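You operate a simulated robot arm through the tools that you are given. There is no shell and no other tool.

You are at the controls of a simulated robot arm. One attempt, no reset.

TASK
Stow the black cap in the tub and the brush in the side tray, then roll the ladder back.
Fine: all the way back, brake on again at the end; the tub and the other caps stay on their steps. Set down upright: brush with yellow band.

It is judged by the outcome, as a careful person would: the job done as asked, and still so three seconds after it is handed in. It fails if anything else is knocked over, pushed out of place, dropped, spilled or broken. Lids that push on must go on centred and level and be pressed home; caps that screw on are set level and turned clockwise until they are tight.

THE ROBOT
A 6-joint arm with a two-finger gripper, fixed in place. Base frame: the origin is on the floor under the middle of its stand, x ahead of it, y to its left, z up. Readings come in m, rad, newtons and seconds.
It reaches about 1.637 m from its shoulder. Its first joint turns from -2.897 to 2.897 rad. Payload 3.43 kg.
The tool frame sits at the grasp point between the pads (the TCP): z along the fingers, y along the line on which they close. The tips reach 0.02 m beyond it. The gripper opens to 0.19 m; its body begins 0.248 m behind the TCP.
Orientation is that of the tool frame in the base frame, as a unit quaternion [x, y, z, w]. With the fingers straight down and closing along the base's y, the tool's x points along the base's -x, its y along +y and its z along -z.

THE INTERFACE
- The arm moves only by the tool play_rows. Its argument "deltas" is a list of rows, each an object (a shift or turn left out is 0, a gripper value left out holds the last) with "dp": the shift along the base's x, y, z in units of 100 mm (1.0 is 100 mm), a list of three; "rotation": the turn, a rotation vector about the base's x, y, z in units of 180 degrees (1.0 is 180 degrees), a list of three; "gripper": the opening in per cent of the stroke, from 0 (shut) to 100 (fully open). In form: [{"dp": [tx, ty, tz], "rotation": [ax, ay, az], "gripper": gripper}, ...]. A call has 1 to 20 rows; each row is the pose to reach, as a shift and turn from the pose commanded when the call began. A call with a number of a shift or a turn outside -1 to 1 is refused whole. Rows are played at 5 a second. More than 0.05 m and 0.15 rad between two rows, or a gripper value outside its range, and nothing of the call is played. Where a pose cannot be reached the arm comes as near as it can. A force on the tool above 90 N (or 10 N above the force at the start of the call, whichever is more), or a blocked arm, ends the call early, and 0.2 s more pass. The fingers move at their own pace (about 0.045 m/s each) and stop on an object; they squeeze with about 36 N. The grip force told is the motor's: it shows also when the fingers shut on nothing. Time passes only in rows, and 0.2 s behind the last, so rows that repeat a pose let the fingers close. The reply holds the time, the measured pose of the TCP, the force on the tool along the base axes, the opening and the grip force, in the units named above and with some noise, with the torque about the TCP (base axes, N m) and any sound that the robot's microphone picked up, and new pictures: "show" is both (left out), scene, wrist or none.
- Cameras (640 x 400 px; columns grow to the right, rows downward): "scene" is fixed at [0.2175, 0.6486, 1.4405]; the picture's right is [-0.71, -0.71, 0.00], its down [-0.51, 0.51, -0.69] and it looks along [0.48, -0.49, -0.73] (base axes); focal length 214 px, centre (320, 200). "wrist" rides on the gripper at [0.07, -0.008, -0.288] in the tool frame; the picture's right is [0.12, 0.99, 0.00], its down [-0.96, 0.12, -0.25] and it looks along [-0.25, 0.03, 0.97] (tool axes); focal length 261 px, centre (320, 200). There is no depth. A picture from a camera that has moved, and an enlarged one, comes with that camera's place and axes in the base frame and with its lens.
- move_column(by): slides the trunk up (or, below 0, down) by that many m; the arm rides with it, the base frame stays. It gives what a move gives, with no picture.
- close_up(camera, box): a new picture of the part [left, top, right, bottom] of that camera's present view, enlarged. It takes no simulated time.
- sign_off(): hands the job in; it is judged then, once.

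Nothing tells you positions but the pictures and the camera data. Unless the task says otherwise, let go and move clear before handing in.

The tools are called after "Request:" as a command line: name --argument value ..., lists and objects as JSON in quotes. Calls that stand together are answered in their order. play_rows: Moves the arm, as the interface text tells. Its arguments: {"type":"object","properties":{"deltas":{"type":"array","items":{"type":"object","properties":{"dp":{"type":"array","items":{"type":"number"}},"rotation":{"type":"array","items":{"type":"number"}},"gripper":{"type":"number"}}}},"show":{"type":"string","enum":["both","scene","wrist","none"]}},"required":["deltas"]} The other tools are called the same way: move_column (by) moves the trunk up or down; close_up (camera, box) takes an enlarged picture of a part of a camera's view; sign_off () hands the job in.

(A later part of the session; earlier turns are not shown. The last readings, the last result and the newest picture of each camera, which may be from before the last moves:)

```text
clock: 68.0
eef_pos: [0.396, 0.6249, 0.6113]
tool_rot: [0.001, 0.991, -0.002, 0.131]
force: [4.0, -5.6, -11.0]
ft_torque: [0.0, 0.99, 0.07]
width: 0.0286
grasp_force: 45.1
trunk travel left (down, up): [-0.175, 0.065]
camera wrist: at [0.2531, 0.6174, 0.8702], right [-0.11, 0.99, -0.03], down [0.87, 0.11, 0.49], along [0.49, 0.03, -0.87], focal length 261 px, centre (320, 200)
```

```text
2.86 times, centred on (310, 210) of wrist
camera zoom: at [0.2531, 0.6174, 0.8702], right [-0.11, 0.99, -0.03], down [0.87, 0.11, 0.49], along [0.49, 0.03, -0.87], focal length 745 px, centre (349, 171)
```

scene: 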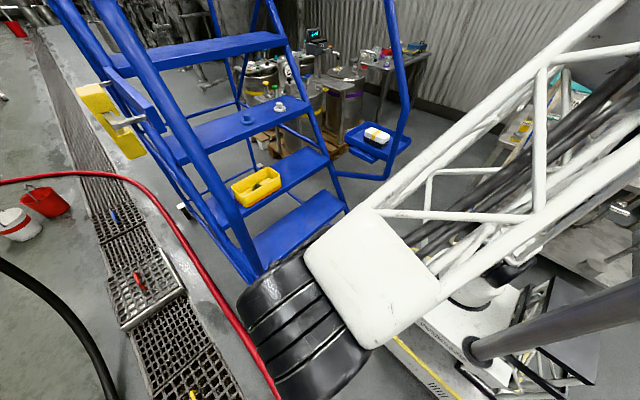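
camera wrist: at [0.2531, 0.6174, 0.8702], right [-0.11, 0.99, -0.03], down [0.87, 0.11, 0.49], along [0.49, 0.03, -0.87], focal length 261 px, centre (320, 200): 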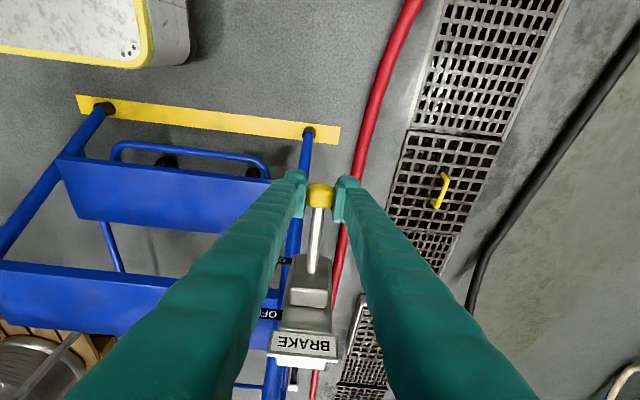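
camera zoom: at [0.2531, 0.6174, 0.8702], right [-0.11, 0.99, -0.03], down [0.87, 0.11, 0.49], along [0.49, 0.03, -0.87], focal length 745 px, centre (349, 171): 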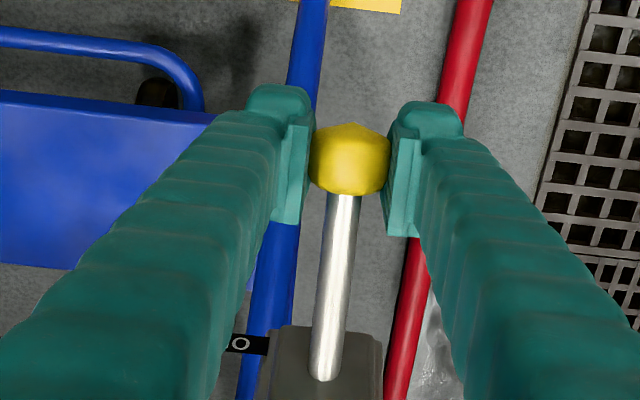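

The lever follows the gripper without slipping and with modest force. I keep raising it along the arc.

Request:
play_rows --deltas '[{"dp": [-0.036, 0, 0.085]}, {"dp": [-0.067, 0, 0.173]}, {"dp": [-0.09, 0, 0.265]}, {"dp": [-0.102, 0, 0.356]}]' --show "wrist"

Request:
close_up --camera "wrist" --box '[240, 140, 380, 280]'

```text
clock: 69.0
eef_pos: [0.3853, 0.6247, 0.6475]
tool_rot: [-0.001, 0.991, -0.001, 0.131]
force: [32.1, 0.3, -8.2]
ft_torque: [0.04, 0.58, -0.07]
width: 0.0285
grasp_force: 45.1
trunk travel left (down, up): [-0.175, 0.065]
camera wrist: at [0.2425, 0.6173, 0.9065], right [-0.11, 0.99, -0.03], down [0.87, 0.12, 0.49], along [0.49, 0.03, -0.87], focal length 261 px, centre (320, 200)
```

wrist: 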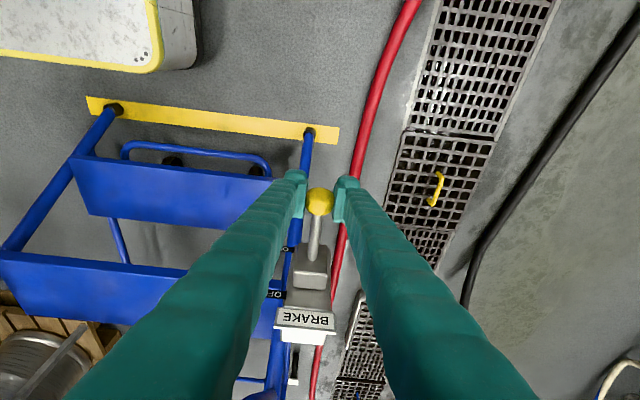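

```text
2.86 times, centred on (310, 210) of wrist
camera zoom: at [0.2425, 0.6173, 0.9065], right [-0.11, 0.99, -0.03], down [0.87, 0.12, 0.49], along [0.49, 0.03, -0.87], focal length 745 px, centre (349, 171)
```

zoom: 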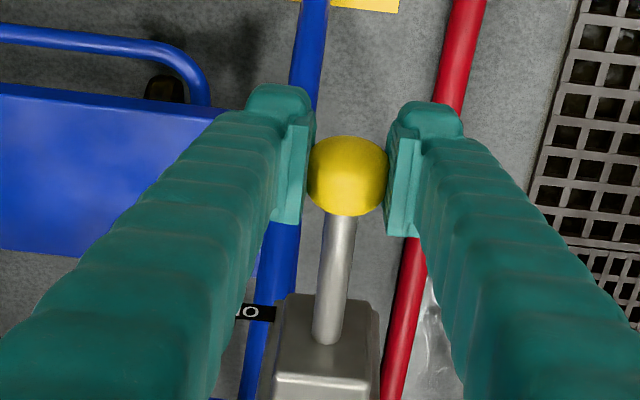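

The sideways pull shows the true pivot is nearer (0.498, 0.643) with a radius of about 0.106. I correct x and continue up along that arc toward OFF.

Request:
play_rows --deltas '[{"dp": [0.06, 0, 0.02]}, {"dp": [0.07, 0, 0.08]}, {"dp": [0.088, 0, 0.176]}]' --show "none"

Request:
play_rows --deltas '[{"dp": [0.022, 0, 0.09]}, {"dp": [0.048, 0, 0.179]}]' --show "wrist"

Request:
close_up --camera "wrist" --box '[240, 140, 380, 280]'

```text
clock: 69.8
eef_pos: [0.3956, 0.6242, 0.6641]
tool_rot: [0.002, 0.992, -0.002, 0.129]
force: [10.5, 7.5, -10.2]
ft_torque: [0.06, 0.9, -0.38]
width: 0.0281
grasp_force: 45.5
trunk travel left (down, up): [-0.175, 0.065]
```

```text
clock: 70.4
eef_pos: [0.3979, 0.625, 0.6815]
tool_rot: [0.001, 0.991, -0.002, 0.13]
force: [6.9, 13.8, -14.7]
ft_torque: [-0.02, 1.15, -0.1]
width: 0.0281
grasp_force: 45.2
trunk travel left (down, up): [-0.175, 0.065]
camera wrist: at [0.2549, 0.6174, 0.9408], right [-0.11, 0.99, -0.03], down [0.87, 0.12, 0.49], along [0.49, 0.03, -0.87], focal length 261 px, centre (320, 200)
```

wrist: 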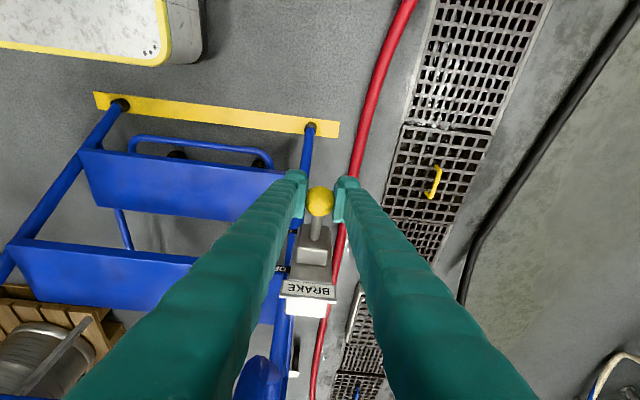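

```text
2.86 times, centred on (310, 210) of wrist
camera zoom: at [0.2549, 0.6174, 0.9408], right [-0.11, 0.99, -0.03], down [0.87, 0.12, 0.49], along [0.49, 0.03, -0.87], focal length 745 px, centre (349, 171)
```

zoom: 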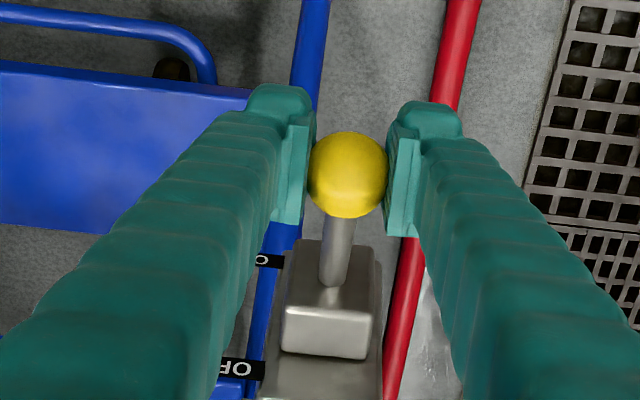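

The lever is past horizontal and still moving freely. I continue to where OFF should be and feel for the stop.

Request:
play_rows --deltas '[{"dp": [0.03, 0, 0.075]}, {"dp": [0.068, 0, 0.149]}]' --show "none"

Request:
play_rows --deltas '[{"dp": [0.03, 0, 0.05]}, {"dp": [0.061, 0, 0.098]}]' --show "wrist"

Request:
close_up --camera "wrist" --box '[240, 140, 380, 280]'

```text
clock: 71.0
eef_pos: [0.402, 0.6252, 0.6919]
tool_rot: [0.001, 0.992, -0.005, 0.128]
force: [-8.6, 18.5, -63.0]
ft_torque: [-0.1, 0.6, 0.1]
width: 0.0288
grasp_force: 45.2
trunk travel left (down, up): [-0.175, 0.065]
```

```text
clock: 71.6
eef_pos: [0.4124, 0.6259, 0.7093]
tool_rot: [0.001, 0.991, 0.0, 0.132]
force: [-3.2, 7.3, 5.2]
ft_torque: [0.1, -0.59, -0.03]
width: 0.026
grasp_force: 45.1
trunk travel left (down, up): [-0.175, 0.065]
camera wrist: at [0.2691, 0.6171, 0.9687], right [-0.11, 0.99, -0.03], down [0.86, 0.11, 0.49], along [0.49, 0.03, -0.87], focal length 261 px, centre (320, 200)
```

wrist: 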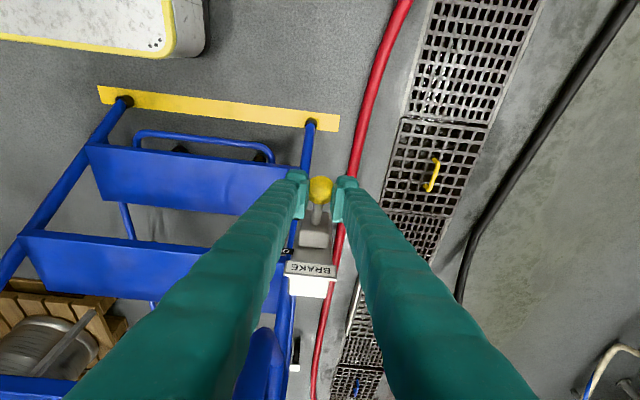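

```text
2.86 times, centred on (310, 210) of wrist
camera zoom: at [0.2691, 0.6171, 0.9687], right [-0.11, 0.99, -0.03], down [0.86, 0.11, 0.49], along [0.49, 0.03, -0.87], focal length 745 px, centre (349, 171)
```

zoom: 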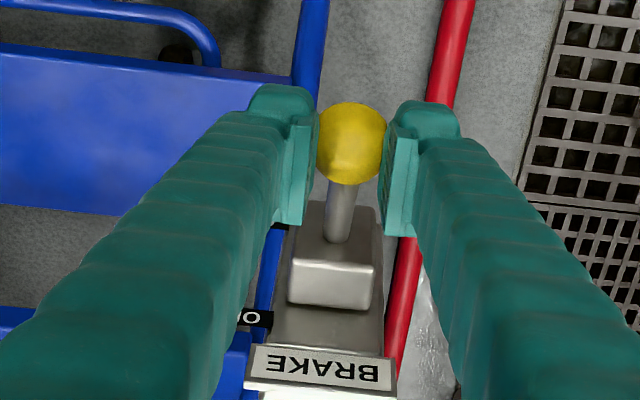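

At z≈0.69 the lever hit its stop (63 N) and the pads then slipped up slightly, so it is at OFF. I open the fingers and check it stays there.

Request:
play_rows --deltas '[{"gripper": 20}, {"gripper": 30}, {"gripper": 44}, {"gripper": 44}, {"gripper": 44}]' --show "wrist"

Request:
close_up --camera "wrist" --box '[240, 140, 380, 280]'

```text
clock: 72.8
eef_pos: [0.4114, 0.6238, 0.7057]
tool_rot: [0.0, 0.991, -0.002, 0.13]
force: [0.6, -0.7, 0.4]
ft_torque: [0.03, -0.01, 0.01]
width: 0.0836
grasp_force: 0.1
trunk travel left (down, up): [-0.175, 0.065]
camera wrist: at [0.2681, 0.6171, 0.9659], right [-0.11, 0.99, -0.03], down [0.87, 0.12, 0.49], along [0.49, 0.03, -0.87], focal length 261 px, centre (320, 200)
```

wrist: 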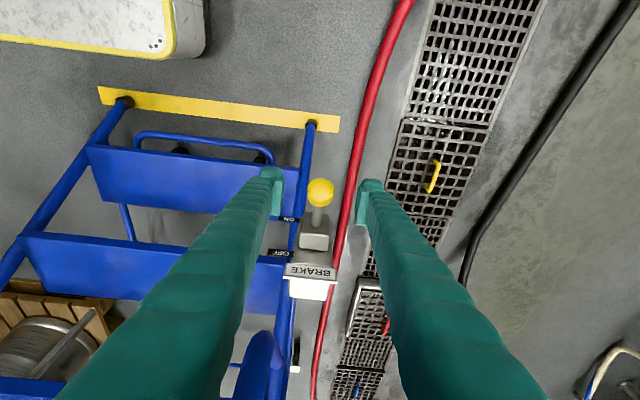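

```text
2.86 times, centred on (310, 210) of wrist
camera zoom: at [0.2681, 0.6171, 0.9659], right [-0.11, 0.99, -0.03], down [0.87, 0.12, 0.49], along [0.49, 0.03, -0.87], focal length 745 px, centre (349, 171)
```

zoom: 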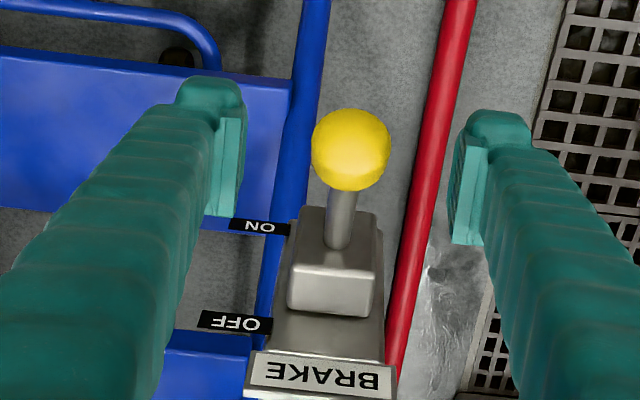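

The lever stays up at OFF. Now I'll clear the lever by rising straight up, then go around to the front of the ladder's centre to push on the caps' step front edge with spread fingertips.

Request:
play_rows --deltas '[{"dp": [0, 0, 0.3]}, {"dp": [0, 0, 0.65]}, {"dp": [0, 0, 1.0]}]' --show "none"

Request:
play_rows --deltas '[{"dp": [-0.05, -0.1, 0.4]}, {"dp": [-0.1, -0.2, 0.8]}, {"dp": [-0.1, -0.4, 1.0]}]' --show "wrist"

Request:
close_up --camera "wrist" --box '[270, 100, 410, 260]'

```text
clock: 73.6
eef_pos: [0.4092, 0.6248, 0.8075]
tool_rot: [0.0, 0.991, -0.002, 0.131]
force: [-0.2, 1.6, -0.3]
ft_torque: [-0.08, -0.02, -0.05]
width: 0.0837
grasp_force: 0.1
trunk travel left (down, up): [-0.175, 0.065]
```

```text
clock: 74.4
eef_pos: [0.399, 0.5836, 0.9071]
tool_rot: [0.001, 0.991, -0.001, 0.131]
force: [-0.1, 0.0, -0.2]
ft_torque: [-0.1, 0.03, 0.01]
width: 0.0837
grasp_force: 0.0
trunk travel left (down, up): [-0.175, 0.065]
camera wrist: at [0.2564, 0.5757, 1.1662], right [-0.11, 0.99, -0.03], down [0.86, 0.11, 0.49], along [0.49, 0.03, -0.87], focal length 261 px, centre (320, 200)
```

wrist: 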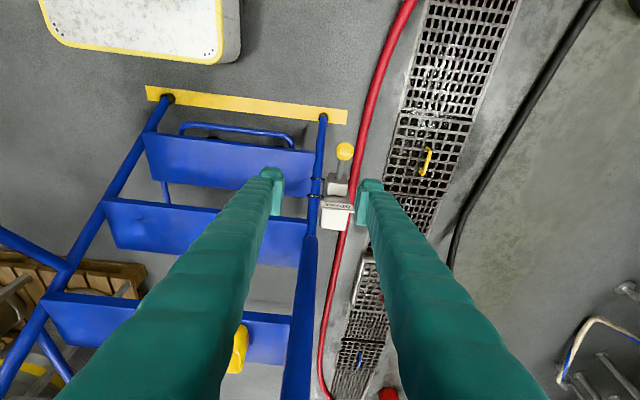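

```text
2.50 times, centred on (340, 180) of wrist
camera zoom: at [0.2564, 0.5757, 1.1662], right [-0.11, 0.99, -0.03], down [0.86, 0.11, 0.49], along [0.49, 0.03, -0.87], focal length 652 px, centre (270, 250)
```

zoom: 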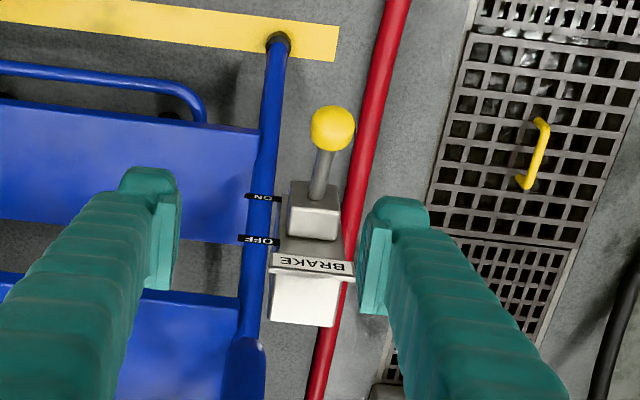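

The lever remains up. I move away from the camera side first, straighten the tool, then rise and swing to the centre.

Request:
play_rows --deltas '[{"dp": [0, -0.35, 0], "rotation": [0, 0.03, 0]}, {"dp": [0, -0.7, 0.1], "rotation": [0, 0.06, 0]}, {"dp": [0, -1.0, 0.2], "rotation": [0, 0.083, 0]}]' --show "none"

Request:
play_rows --deltas '[{"dp": [0.2, -0.3, 0.3]}, {"dp": [0.5, -0.6, 0.6]}, {"dp": [0.8, -0.9, 0.9]}]' --show "none"

Request:
play_rows --deltas '[{"dp": [0.3, -0.3, 0.3], "gripper": 60}, {"dp": [0.6, -0.6, 0.5], "gripper": 79}, {"dp": [0.9, -0.9, 0.7], "gripper": 79}]' --show "both"

```text
clock: 75.2
eef_pos: [0.3992, 0.4861, 0.9286]
tool_rot: [0.0, 1.0, -0.002, 0.0]
force: [-0.1, -0.2, -0.4]
ft_torque: [-0.14, -0.02, 0.02]
width: 0.0837
grasp_force: 0.0
trunk travel left (down, up): [-0.175, 0.065]
```

```text
refused: row 2 steps farther than a row can; nothing moved
```

```text
refused: row 1 steps farther than a row can; nothing moved
```

That step was too large per row; I use smaller steps.

Request:
play_rows --deltas '[{"dp": [0.2, -0.22, 0.22]}, {"dp": [0.4, -0.44, 0.44]}, {"dp": [0.6, -0.66, 0.66]}, {"dp": [0.8, -0.88, 0.88]}]' --show "none"

Request:
play_rows --deltas '[{"dp": [0.24, -0.22, 0.2], "gripper": 60}, {"dp": [0.48, -0.44, 0.4], "gripper": 79}, {"dp": [0.72, -0.66, 0.6], "gripper": 79}, {"dp": [0.95, -0.88, 0.7], "gripper": 79}]' --show "both"

```text
clock: 76.2
eef_pos: [0.4819, 0.3964, 1.0168]
tool_rot: [0.001, 1.0, -0.002, 0.0]
force: [0.5, 0.1, -0.4]
ft_torque: [-0.09, -0.02, -0.02]
width: 0.0836
grasp_force: 0.0
trunk travel left (down, up): [-0.175, 0.065]
```

```text
clock: 77.2
eef_pos: [0.5787, 0.3099, 1.0855]
tool_rot: [0.001, 1.0, -0.002, 0.001]
force: [0.4, 0.2, 0.6]
ft_torque: [-0.07, -0.1, 0.02]
width: 0.1503
grasp_force: 0.1
trunk travel left (down, up): [-0.175, 0.065]
camera wrist: at [0.5065, 0.3015, 1.373], right [-0.12, 0.99, 0.0], down [0.96, 0.12, 0.25], along [0.25, 0.03, -0.97], focal length 261 px, centre (320, 200)
```

scene: 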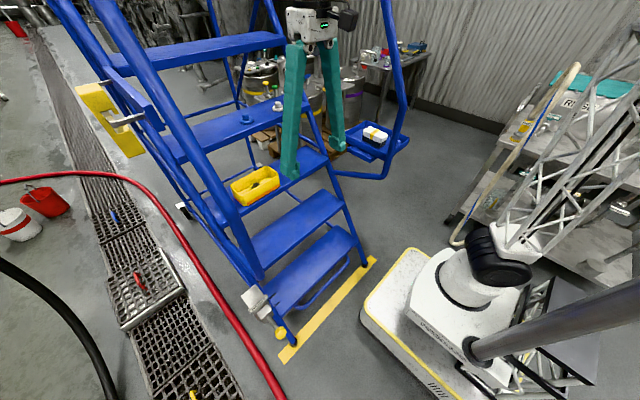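
wrist: 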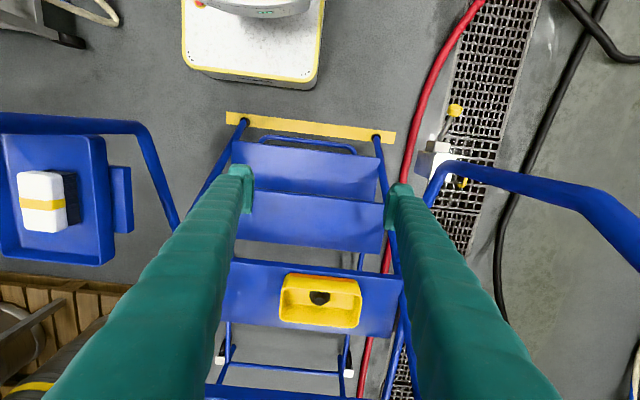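

The lever is visibly up and the ladder hasn't moved. I move forward toward the step's front edge while tilting the fingers forward.

Request:
play_rows --deltas '[{"dp": [0.25, -0.1, 0.02], "rotation": [0, -0.035, 0]}, {"dp": [0.5, -0.2, 0.05], "rotation": [0, -0.07, 0]}, {"dp": [0.75, -0.3, 0.05], "rotation": [0, -0.105, 0]}, {"dp": [1.0, -0.4, 0.05], "rotation": [0, -0.139, 0]}]' --show "none"

Request:
play_rows --deltas '[{"dp": [0.25, -0.06, -0.1], "rotation": [0, -0.035, 0]}, {"dp": [0.5, -0.12, -0.2], "rotation": [0, -0.07, 0]}, {"dp": [0.75, -0.18, -0.3], "rotation": [0, -0.105, 0]}, {"dp": [1.0, -0.25, -0.35], "rotation": [0, -0.139, 0]}]' --show "none"

Request:
play_rows --deltas '[{"dp": [0.2, 0, -0.1], "rotation": [0, -0.03, 0]}, {"dp": [0.4, 0, -0.2], "rotation": [0, -0.06, 0]}, {"dp": [0.6, 0, -0.35], "rotation": [0, -0.083, 0]}]' --show "both"

```text
clock: 78.2
eef_pos: [0.6783, 0.2699, 1.0891]
tool_rot: [0.0, 0.976, -0.001, 0.218]
force: [-0.3, 0.0, -0.5]
ft_torque: [-0.04, 0.01, -0.05]
width: 0.1502
grasp_force: 0.1
trunk travel left (down, up): [-0.175, 0.065]
```

```text
clock: 79.2
eef_pos: [0.7748, 0.2445, 1.0558]
tool_rot: [0.0, 0.906, -0.001, 0.424]
force: [0.1, -0.8, 0.0]
ft_torque: [-0.03, 0.0, 0.03]
width: 0.1498
grasp_force: 0.1
trunk travel left (down, up): [-0.175, 0.065]
```

```text
clock: 80.0
eef_pos: [0.8365, 0.2442, 1.0137]
tool_rot: [0.001, 0.845, -0.002, 0.535]
force: [-0.4, 0.5, 0.8]
ft_torque: [0.03, 0.06, 0.07]
width: 0.15
grasp_force: 0.1
trunk travel left (down, up): [-0.175, 0.065]
camera wrist: at [0.5469, 0.2368, 1.0728], right [-0.05, 0.99, -0.11], down [0.19, 0.12, 0.97], along [0.98, 0.02, -0.19], focal length 261 px, centre (320, 200)
```

scene: 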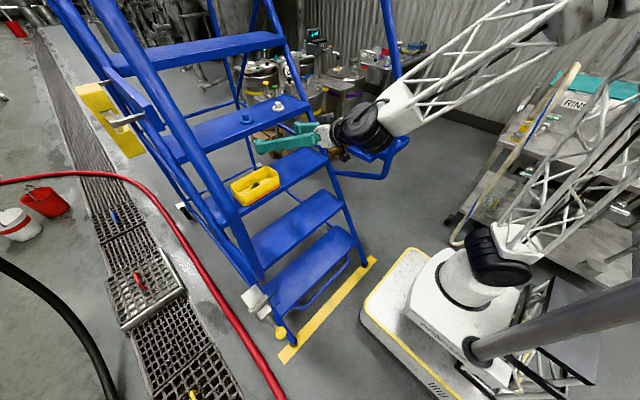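
wrist: 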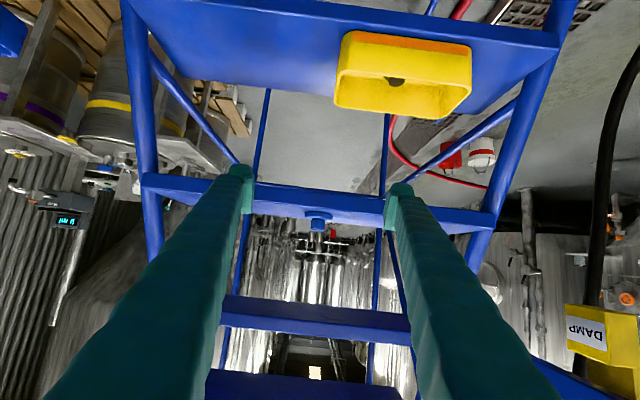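

The fingers point toward the caps' step, straddling its middle. I zoom in to line up the tips with its front face.

Request:
close_up --camera "wrist" --box '[220, 140, 430, 270]'

Request:
close_up --camera "scene" --box '[200, 80, 340, 190]'

```text
3.05 times, centred on (325, 205) of wrist
camera zoom: at [0.5469, 0.2368, 1.0728], right [-0.05, 0.99, -0.11], down [0.19, 0.12, 0.97], along [0.98, 0.02, -0.19], focal length 794 px, centre (305, 185)
```

zoom: 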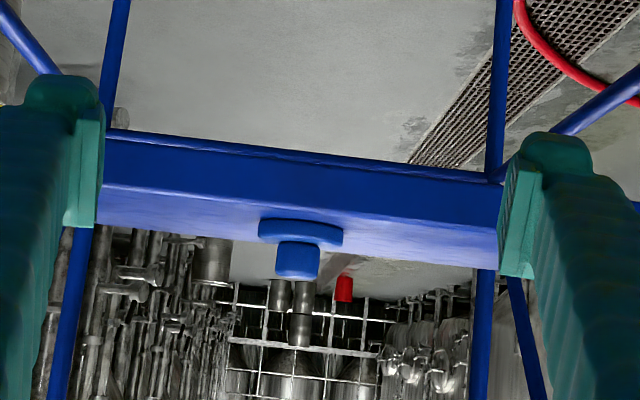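

```text
3.64 times, centred on (270, 135) of scene
camera zoom: at [0.2175, 0.6486, 1.4405], right [-0.71, -0.71, 0.0], down [-0.51, 0.51, -0.69], along [0.48, -0.49, -0.73], focal length 780 px, centre (502, 436)
```

zoom: 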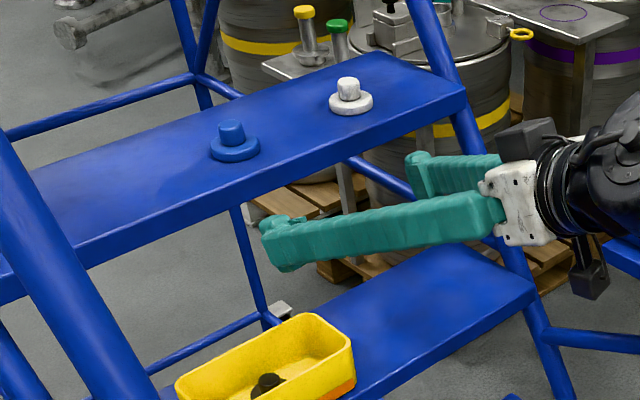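

The step's front face spans z≈0.975–1.0 at x≈0.985. I lower to z≈0.977 and close most of the gap.

Request:
play_rows --deltas '[{"dp": [0.3, 0, -0.15]}, {"dp": [0.6, 0, -0.3]}, {"dp": [0.9, 0, -0.37]}]' --show "wrist"

Request:
close_up --camera "scene" --box '[200, 80, 340, 190]'

Request:
close_up --camera "wrist" --box '[220, 140, 430, 270]'

```text
clock: 80.8
eef_pos: [0.9277, 0.2452, 0.9847]
tool_rot: [0.001, 0.843, 0.0, 0.538]
force: [0.0, -0.1, 1.4]
ft_torque: [0.01, 0.06, 0.02]
width: 0.1501
grasp_force: 0.1
trunk travel left (down, up): [-0.175, 0.065]
camera wrist: at [0.6357, 0.2378, 1.0423], right [-0.05, 0.99, -0.11], down [0.18, 0.11, 0.98], along [0.98, 0.03, -0.18], focal length 261 px, centre (320, 200)
```

wrist: 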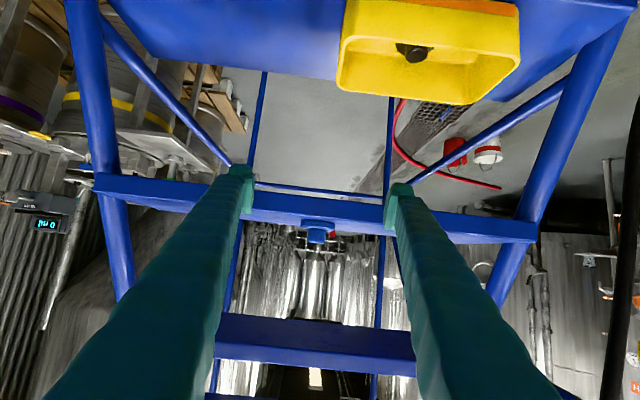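

```text
3.64 times, centred on (270, 135) of scene
camera zoom: at [0.2175, 0.6486, 1.4405], right [-0.71, -0.71, 0.0], down [-0.51, 0.51, -0.69], along [0.48, -0.49, -0.73], focal length 780 px, centre (502, 436)
```

zoom: 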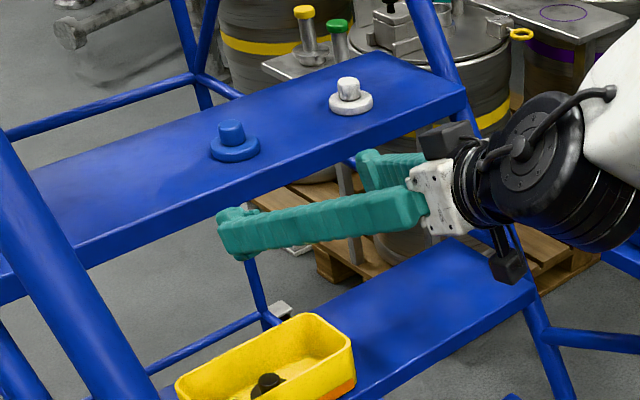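

```text
3.05 times, centred on (325, 205) of wrist
camera zoom: at [0.6357, 0.2378, 1.0423], right [-0.05, 0.99, -0.11], down [0.18, 0.11, 0.98], along [0.98, 0.03, -0.18], focal length 794 px, centre (305, 185)
```

zoom: 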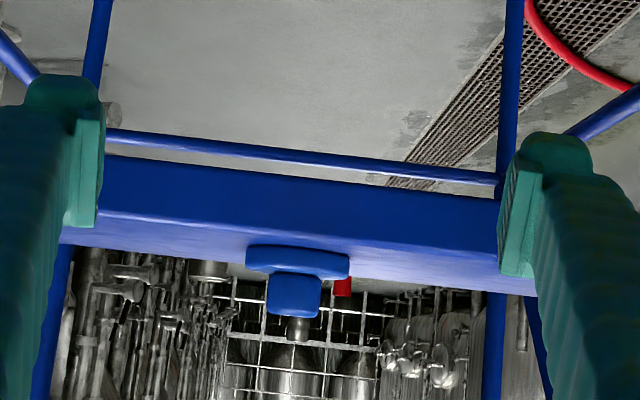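

The face spans about z 0.970–0.997, so I lower 1 cm more and creep forward to contact.

Request:
play_rows --deltas '[{"dp": [0.05, 0, -0.05]}, {"dp": [0.1, 0, -0.1]}, {"dp": [0.15, 0, -0.1]}, {"dp": [0.2, 0, -0.1]}, {"dp": [0.25, 0, -0.1]}, {"dp": [0.3, 0, -0.1]}]' --show "wrist"

Request:
close_up --camera "scene" --box '[200, 80, 340, 190]'

```text
clock: 82.2
eef_pos: [0.957, 0.245, 0.9732]
tool_rot: [0.002, 0.843, -0.001, 0.538]
force: [-1.2, -0.2, 0.0]
ft_torque: [0.02, 0.01, 0.02]
width: 0.1499
grasp_force: 0.0
trunk travel left (down, up): [-0.175, 0.065]
camera wrist: at [0.6652, 0.2362, 1.03], right [-0.05, 0.99, -0.11], down [0.18, 0.12, 0.98], along [0.98, 0.03, -0.19], focal length 261 px, centre (320, 200)
```

wrist: 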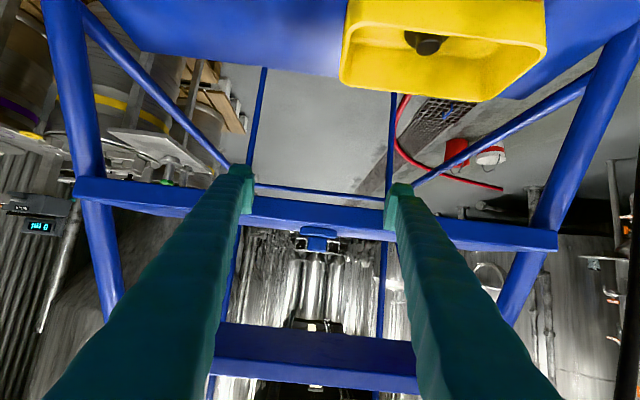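

```text
3.64 times, centred on (270, 135) of scene
camera zoom: at [0.2175, 0.6486, 1.4405], right [-0.71, -0.71, 0.0], down [-0.51, 0.51, -0.69], along [0.48, -0.49, -0.73], focal length 780 px, centre (502, 436)
```

zoom: 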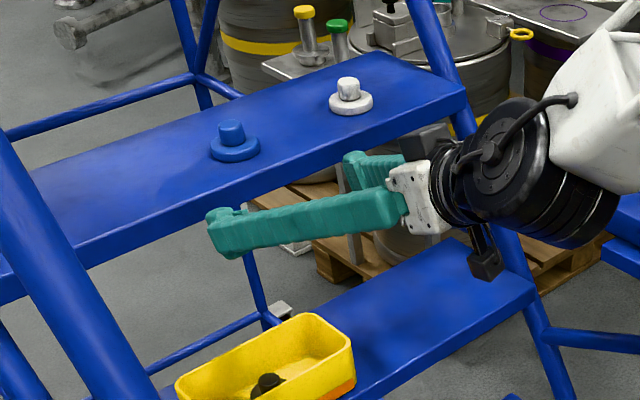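

No contact yet; I creep forward another 2 cm and watch the force.

Request:
play_rows --deltas '[{"dp": [0.05, 0, 0]}, {"dp": [0.1, 0, 0]}, {"dp": [0.15, 0, 0]}, {"dp": [0.2, 0, 0]}]' --show "wrist"

Request:
close_up --camera "scene" --box '[200, 80, 340, 190]'

```text
clock: 83.2
eef_pos: [0.9768, 0.2428, 0.9728]
tool_rot: [0.002, 0.843, -0.002, 0.537]
force: [-0.1, 0.3, 1.0]
ft_torque: [-0.01, 0.0, 0.04]
width: 0.1501
grasp_force: 0.0
trunk travel left (down, up): [-0.175, 0.065]
camera wrist: at [0.6856, 0.2362, 1.0299], right [-0.05, 0.99, -0.11], down [0.18, 0.12, 0.98], along [0.98, 0.03, -0.19], focal length 261 px, centre (320, 200)
```

wrist: 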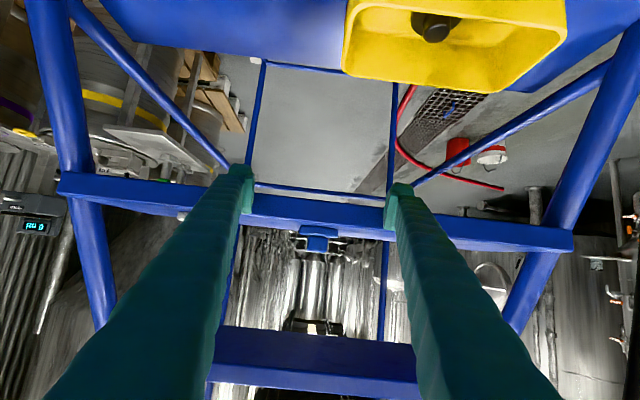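

```text
3.64 times, centred on (270, 135) of scene
camera zoom: at [0.2175, 0.6486, 1.4405], right [-0.71, -0.71, 0.0], down [-0.51, 0.51, -0.69], along [0.48, -0.49, -0.73], focal length 780 px, centre (502, 436)
```

zoom: 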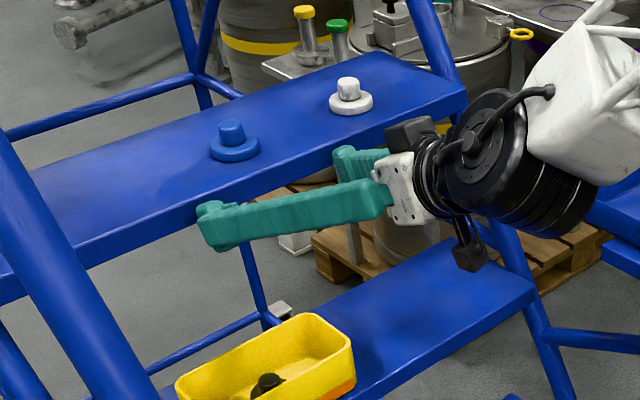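

Still no contact, so the face is a bit further than estimated. I keep creeping forward.

Request:
play_rows --deltas '[{"dp": [0.05, 0, 0]}, {"dp": [0.1, 0, 0]}, {"dp": [0.15, 0, 0]}, {"dp": [0.2, 0, 0]}]' --show "wrist"

Request:
close_up --camera "scene" --box '[200, 80, 340, 190]'

Request:
close_up --camera "wrist" --box '[220, 140, 430, 270]'

```text
clock: 84.2
eef_pos: [0.9977, 0.2433, 0.9734]
tool_rot: [0.002, 0.843, -0.002, 0.538]
force: [-0.6, 0.3, -0.4]
ft_torque: [0.01, 0.02, 0.0]
width: 0.15
grasp_force: 0.0
trunk travel left (down, up): [-0.175, 0.065]
camera wrist: at [0.7063, 0.2363, 1.0301], right [-0.05, 0.99, -0.11], down [0.18, 0.12, 0.98], along [0.98, 0.03, -0.19], focal length 261 px, centre (320, 200)
```

wrist: 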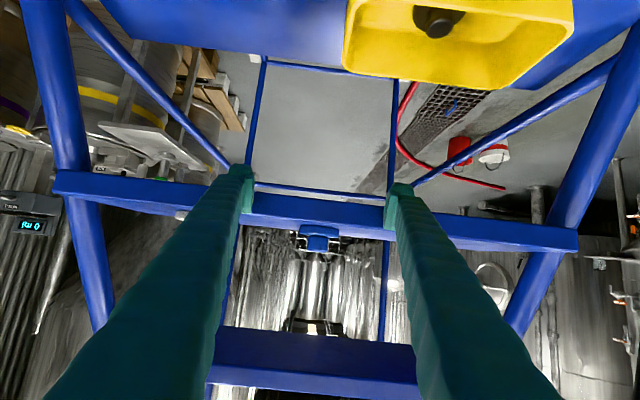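

```text
3.64 times, centred on (270, 135) of scene
camera zoom: at [0.2175, 0.6486, 1.4405], right [-0.71, -0.71, 0.0], down [-0.51, 0.51, -0.69], along [0.48, -0.49, -0.73], focal length 780 px, centre (502, 436)
```

zoom: 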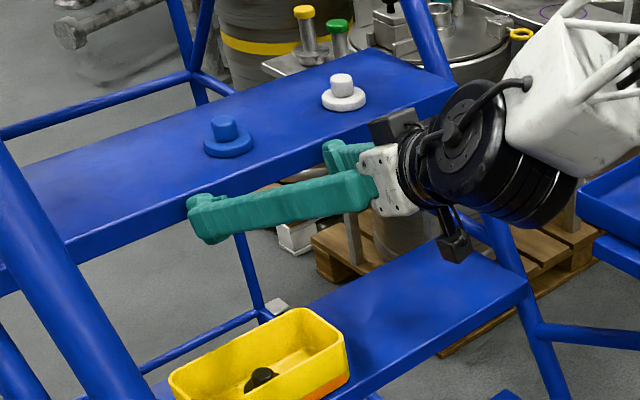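

```text
3.05 times, centred on (325, 205) of wrist
camera zoom: at [0.7063, 0.2363, 1.0301], right [-0.05, 0.99, -0.11], down [0.18, 0.12, 0.98], along [0.98, 0.03, -0.19], focal length 794 px, centre (305, 185)
```

zoom: 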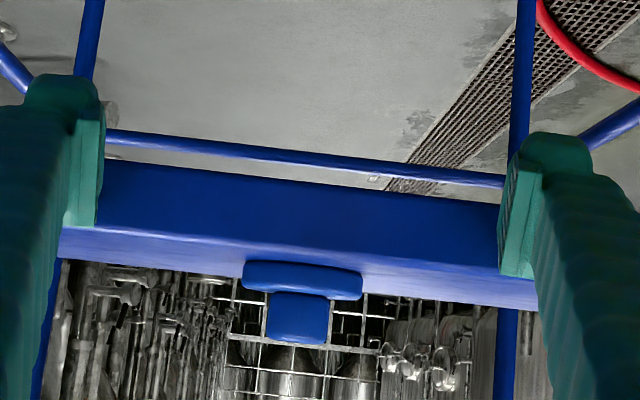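

Contact made: the ladder rolls freely (the step and caps shifted about 1 cm together). I keep pushing slowly at about 5 cm/s and watch the force and the items.

Request:
play_rows --deltas '[{"dp": [0.08, 0, 0]}, {"dp": [0.16, 0, 0]}, {"dp": [0.25, 0, 0]}, {"dp": [0.34, 0, 0]}, {"dp": [0.43, 0, 0]}, {"dp": [0.52, 0, 0]}, {"dp": [0.61, 0, 0]}, {"dp": [0.7, 0, 0]}, {"dp": [0.78, 0, 0]}, {"dp": [0.85, 0, 0]}, {"dp": [0.9, 0, 0]}]' --show "both"

```text
clock: 86.6
eef_pos: [1.0858, 0.2432, 0.9717]
tool_rot: [0.002, 0.843, -0.002, 0.538]
force: [0.0, -0.5, -1.1]
ft_torque: [0.03, -0.03, -0.01]
width: 0.1504
grasp_force: 0.0
trunk travel left (down, up): [-0.175, 0.065]
camera wrist: at [0.7956, 0.2358, 1.0291], right [-0.05, 0.99, -0.11], down [0.18, 0.12, 0.98], along [0.98, 0.03, -0.19], focal length 261 px, centre (320, 200)
```

scene: 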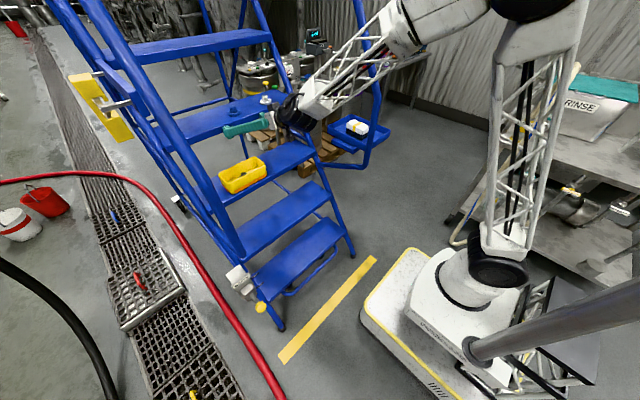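
wrist: 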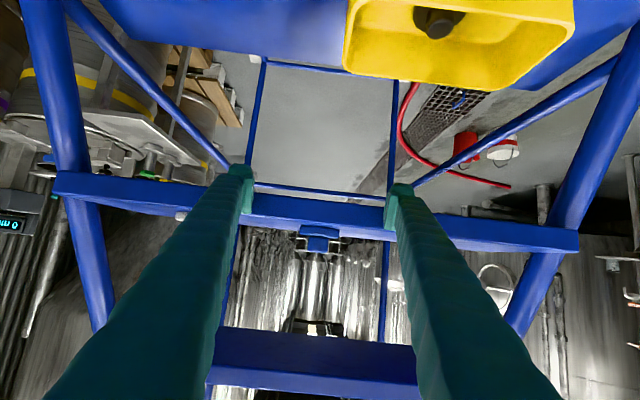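

The ladder rolled about 10 cm with everything in place and the brake lever riding along. I continue pushing.

Request:
play_rows --deltas '[{"dp": [0.08, 0, 0]}, {"dp": [0.16, 0, 0]}, {"dp": [0.25, 0, 0]}, {"dp": [0.34, 0, 0]}, {"dp": [0.43, 0, 0]}, {"dp": [0.52, 0, 0]}, {"dp": [0.61, 0, 0]}, {"dp": [0.7, 0, 0]}, {"dp": [0.8, 0, 0]}, {"dp": [0.9, 0, 0]}, {"dp": [1.0, 0, 0]}]' --show "both"

```text
clock: 89.0
eef_pos: [1.1867, 0.2414, 0.9746]
tool_rot: [0.002, 0.843, -0.001, 0.538]
force: [-0.3, -0.2, 0.7]
ft_torque: [0.01, 0.03, 0.04]
width: 0.1501
grasp_force: 0.0
trunk travel left (down, up): [-0.175, 0.065]
camera wrist: at [0.896, 0.2352, 1.0309], right [-0.05, 0.99, -0.11], down [0.18, 0.11, 0.98], along [0.98, 0.03, -0.18], focal length 261 px, centre (320, 200)
```

scene: 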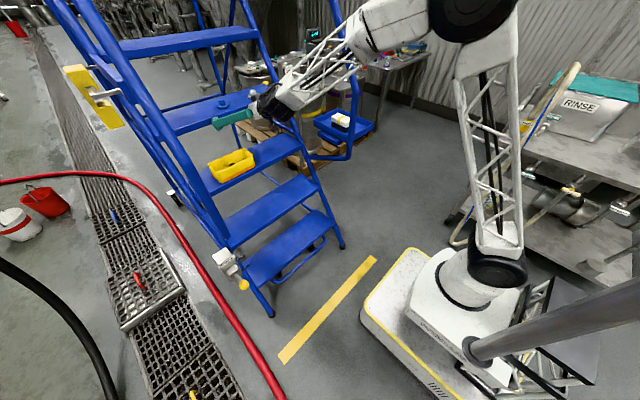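
wrist: 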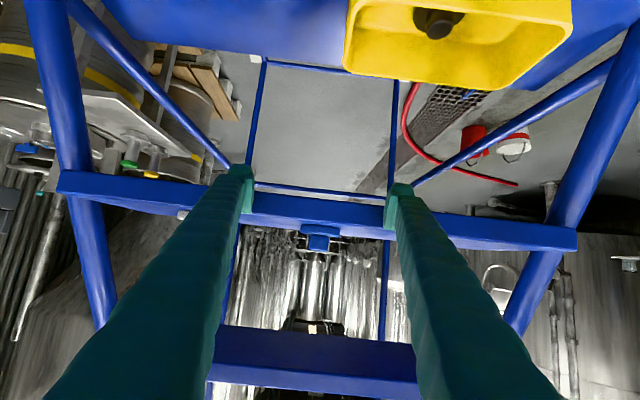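

About 20 cm rolled with no resistance. I check clearance between the side tray and the kegs on the right before going on.

Request:
close_up --camera "scene" --box '[190, 40, 400, 190]'

Request:
close_up --camera "wrist" --box '[0, 0, 250, 220]'

Request:
close_up --camera "scene" --box '[40, 40, 200, 200]'

```text
2.67 times, centred on (295, 115) of scene
camera zoom: at [0.2175, 0.6486, 1.4405], right [-0.71, -0.71, 0.0], down [-0.51, 0.51, -0.69], along [0.48, -0.49, -0.73], focal length 572 px, centre (387, 427)
```

zoom: 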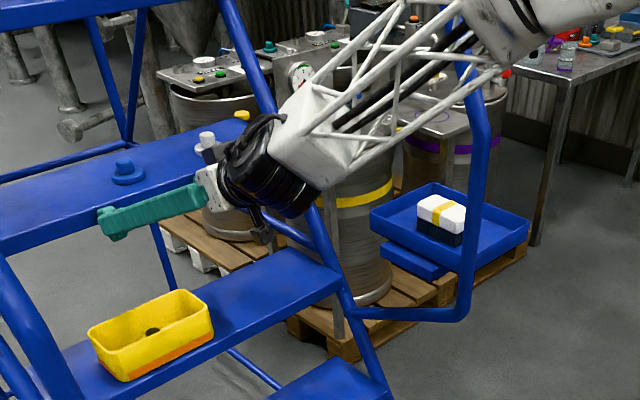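

```text
1.82 times, centred on (125, 110) of wrist
camera zoom: at [0.896, 0.2352, 1.0309], right [-0.05, 0.99, -0.11], down [0.18, 0.11, 0.98], along [0.98, 0.03, -0.18], focal length 474 px, centre (674, 364)
```

zoom: 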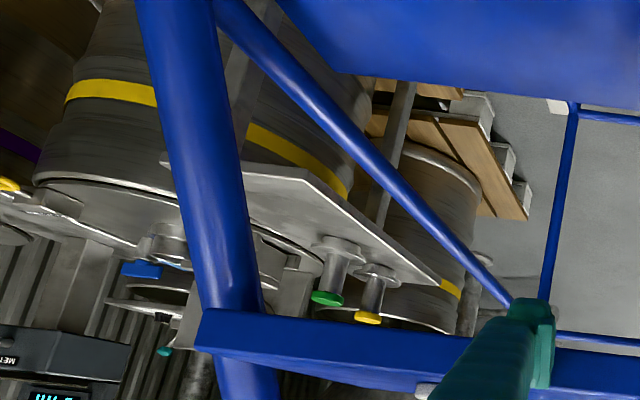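

```text
2.50 times, centred on (120, 120) of scene
camera zoom: at [0.2175, 0.6486, 1.4405], right [-0.71, -0.71, 0.0], down [-0.51, 0.51, -0.69], along [0.48, -0.49, -0.73], focal length 536 px, centre (820, 400)
```

zoom: 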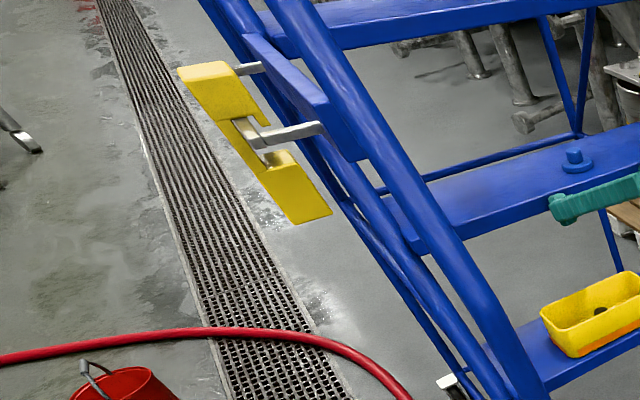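

Clearances look fine (kegs stay outside y≈-0.33 at the ladder's side). I continue pushing slowly.

Request:
play_rows --deltas '[{"dp": [0.08, 0, 0]}, {"dp": [0.16, 0, 0]}, {"dp": [0.25, 0, 0]}, {"dp": [0.34, 0, 0]}, {"dp": [0.43, 0, 0]}, {"dp": [0.52, 0, 0]}, {"dp": [0.61, 0, 0]}, {"dp": [0.7, 0, 0]}, {"dp": [0.8, 0, 0]}, {"dp": [0.9, 0, 0]}, {"dp": [1.0, 0, 0]}]' --show "both"

```text
clock: 91.4
eef_pos: [1.2877, 0.2422, 0.9744]
tool_rot: [0.002, 0.843, -0.002, 0.538]
force: [0.3, 0.0, 0.0]
ft_torque: [0.0, 0.08, 0.06]
width: 0.1498
grasp_force: 0.2
trunk travel left (down, up): [-0.175, 0.065]
camera wrist: at [0.996, 0.235, 1.0308], right [-0.05, 0.99, -0.11], down [0.18, 0.12, 0.98], along [0.98, 0.03, -0.18], focal length 261 px, centre (320, 200)
```

scene: 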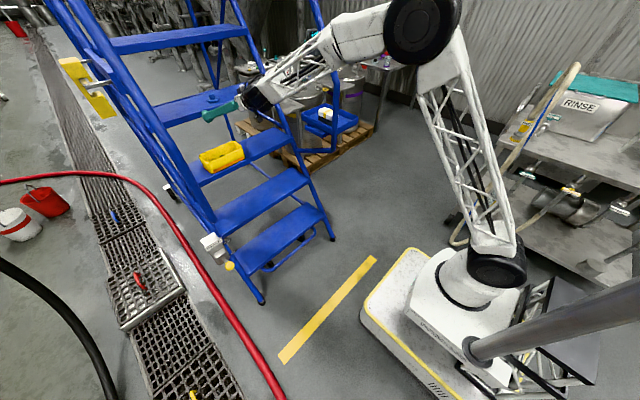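
wrist: 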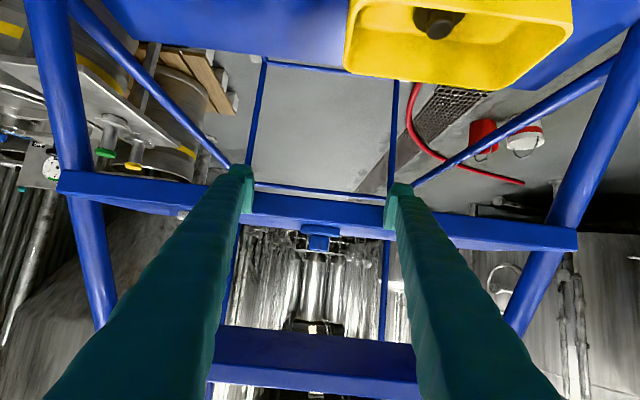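

30 cm rolled so far with no resistance. Check the tray side again, then continue.

Request:
close_up --camera "scene" --box '[190, 40, 400, 190]'

Request:
close_up --camera "wrist" --box '[0, 0, 270, 220]'

```text
2.67 times, centred on (295, 115) of scene
camera zoom: at [0.2175, 0.6486, 1.4405], right [-0.71, -0.71, 0.0], down [-0.51, 0.51, -0.69], along [0.48, -0.49, -0.73], focal length 572 px, centre (387, 427)
```

zoom: 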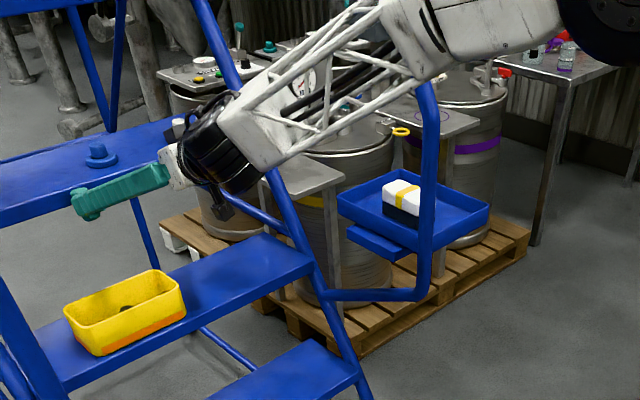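

```text
1.82 times, centred on (135, 110) of wrist
camera zoom: at [0.996, 0.235, 1.0308], right [-0.05, 0.99, -0.11], down [0.18, 0.12, 0.98], along [0.98, 0.03, -0.18], focal length 474 px, centre (656, 364)
```

zoom: 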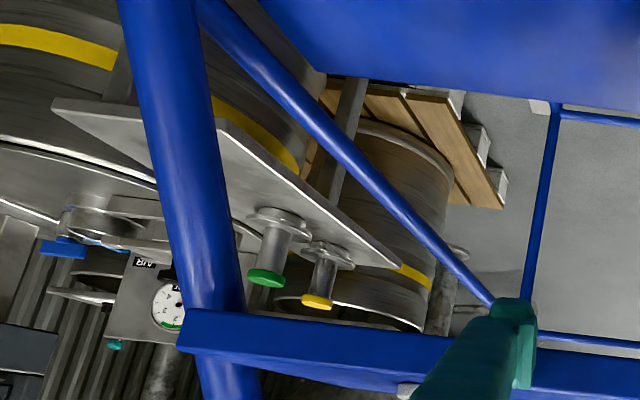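

Clear still: the keg stand's nearest corner is around y≈-0.26 at x≈1.9, well away. I push on.

Request:
play_rows --deltas '[{"dp": [0.08, 0, 0]}, {"dp": [0.16, 0, 0]}, {"dp": [0.25, 0, 0]}, {"dp": [0.34, 0, 0]}, {"dp": [0.43, 0, 0]}, {"dp": [0.52, 0, 0]}, {"dp": [0.61, 0, 0]}, {"dp": [0.7, 0, 0]}, {"dp": [0.8, 0, 0]}, {"dp": [0.9, 0, 0]}, {"dp": [1.0, 0, 0]}]' --show "both"

```text
clock: 93.8
eef_pos: [1.3864, 0.2419, 0.9738]
tool_rot: [0.002, 0.843, -0.001, 0.538]
force: [0.7, -0.4, -0.5]
ft_torque: [0.01, 0.06, 0.02]
width: 0.1501
grasp_force: 0.2
trunk travel left (down, up): [-0.175, 0.065]
camera wrist: at [1.0952, 0.2349, 1.031], right [-0.05, 0.99, -0.11], down [0.18, 0.12, 0.98], along [0.98, 0.03, -0.19], focal length 261 px, centre (320, 200)
```

scene: 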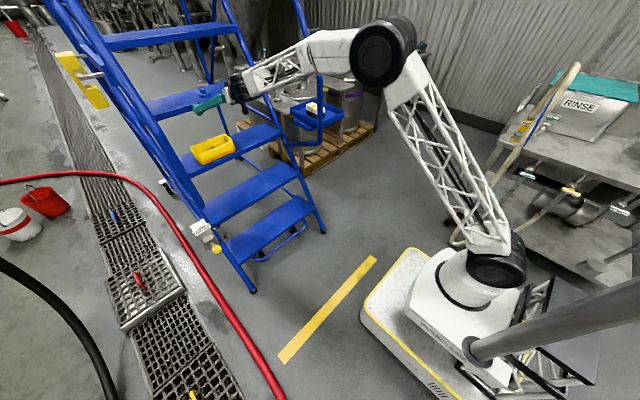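
wrist: 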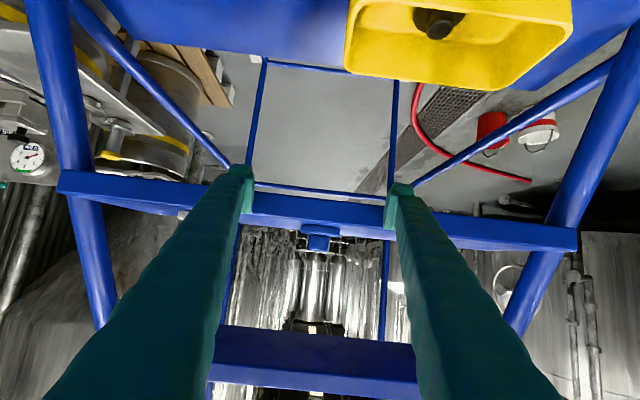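

40 cm rolled, still free. Quick clearance check and another push.

Request:
close_up --camera "scene" --box '[190, 40, 400, 190]'

Request:
play_rows --deltas '[{"dp": [0.08, 0, 0]}, {"dp": [0.16, 0, 0]}, {"dp": [0.24, 0, 0]}, {"dp": [0.32, 0, 0]}, {"dp": [0.4, 0, 0]}, {"dp": [0.48, 0, 0]}, {"dp": [0.55, 0, 0]}, {"dp": [0.6, 0, 0]}]' --show "both"

```text
2.67 times, centred on (295, 115) of scene
camera zoom: at [0.2175, 0.6486, 1.4405], right [-0.71, -0.71, 0.0], down [-0.51, 0.51, -0.69], along [0.48, -0.49, -0.73], focal length 572 px, centre (387, 427)
```

zoom: 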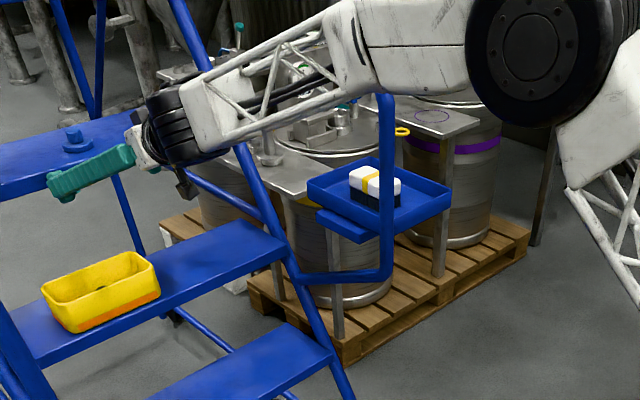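

```text
clock: 95.6
eef_pos: [1.446, 0.2433, 0.9738]
tool_rot: [0.002, 0.843, -0.002, 0.538]
force: [-0.8, 0.7, -0.5]
ft_torque: [-0.02, 0.01, 0.12]
width: 0.1503
grasp_force: 0.2
trunk travel left (down, up): [-0.175, 0.065]
camera wrist: at [1.1554, 0.2353, 1.0298], right [-0.05, 0.99, -0.11], down [0.18, 0.12, 0.98], along [0.98, 0.03, -0.19], focal length 261 px, centre (320, 200)
```

scene: 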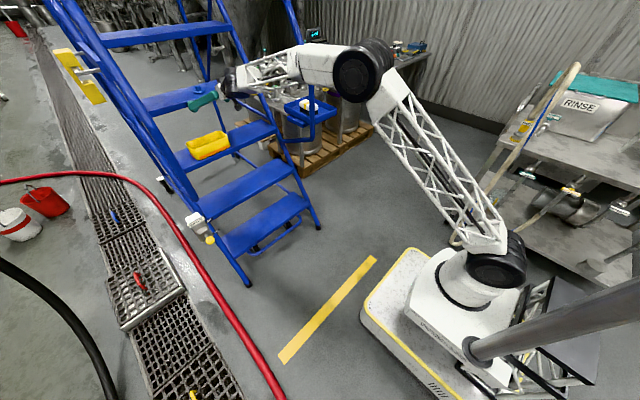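
wrist: 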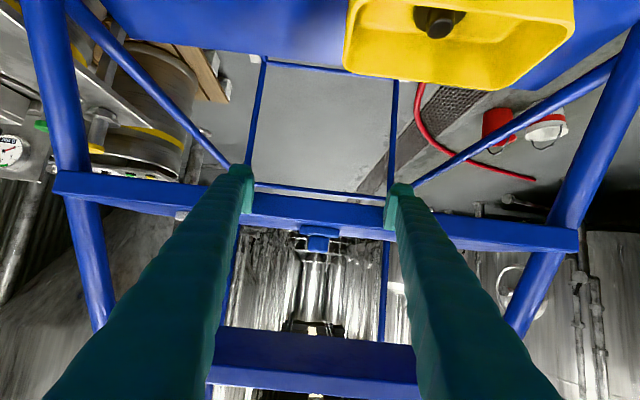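

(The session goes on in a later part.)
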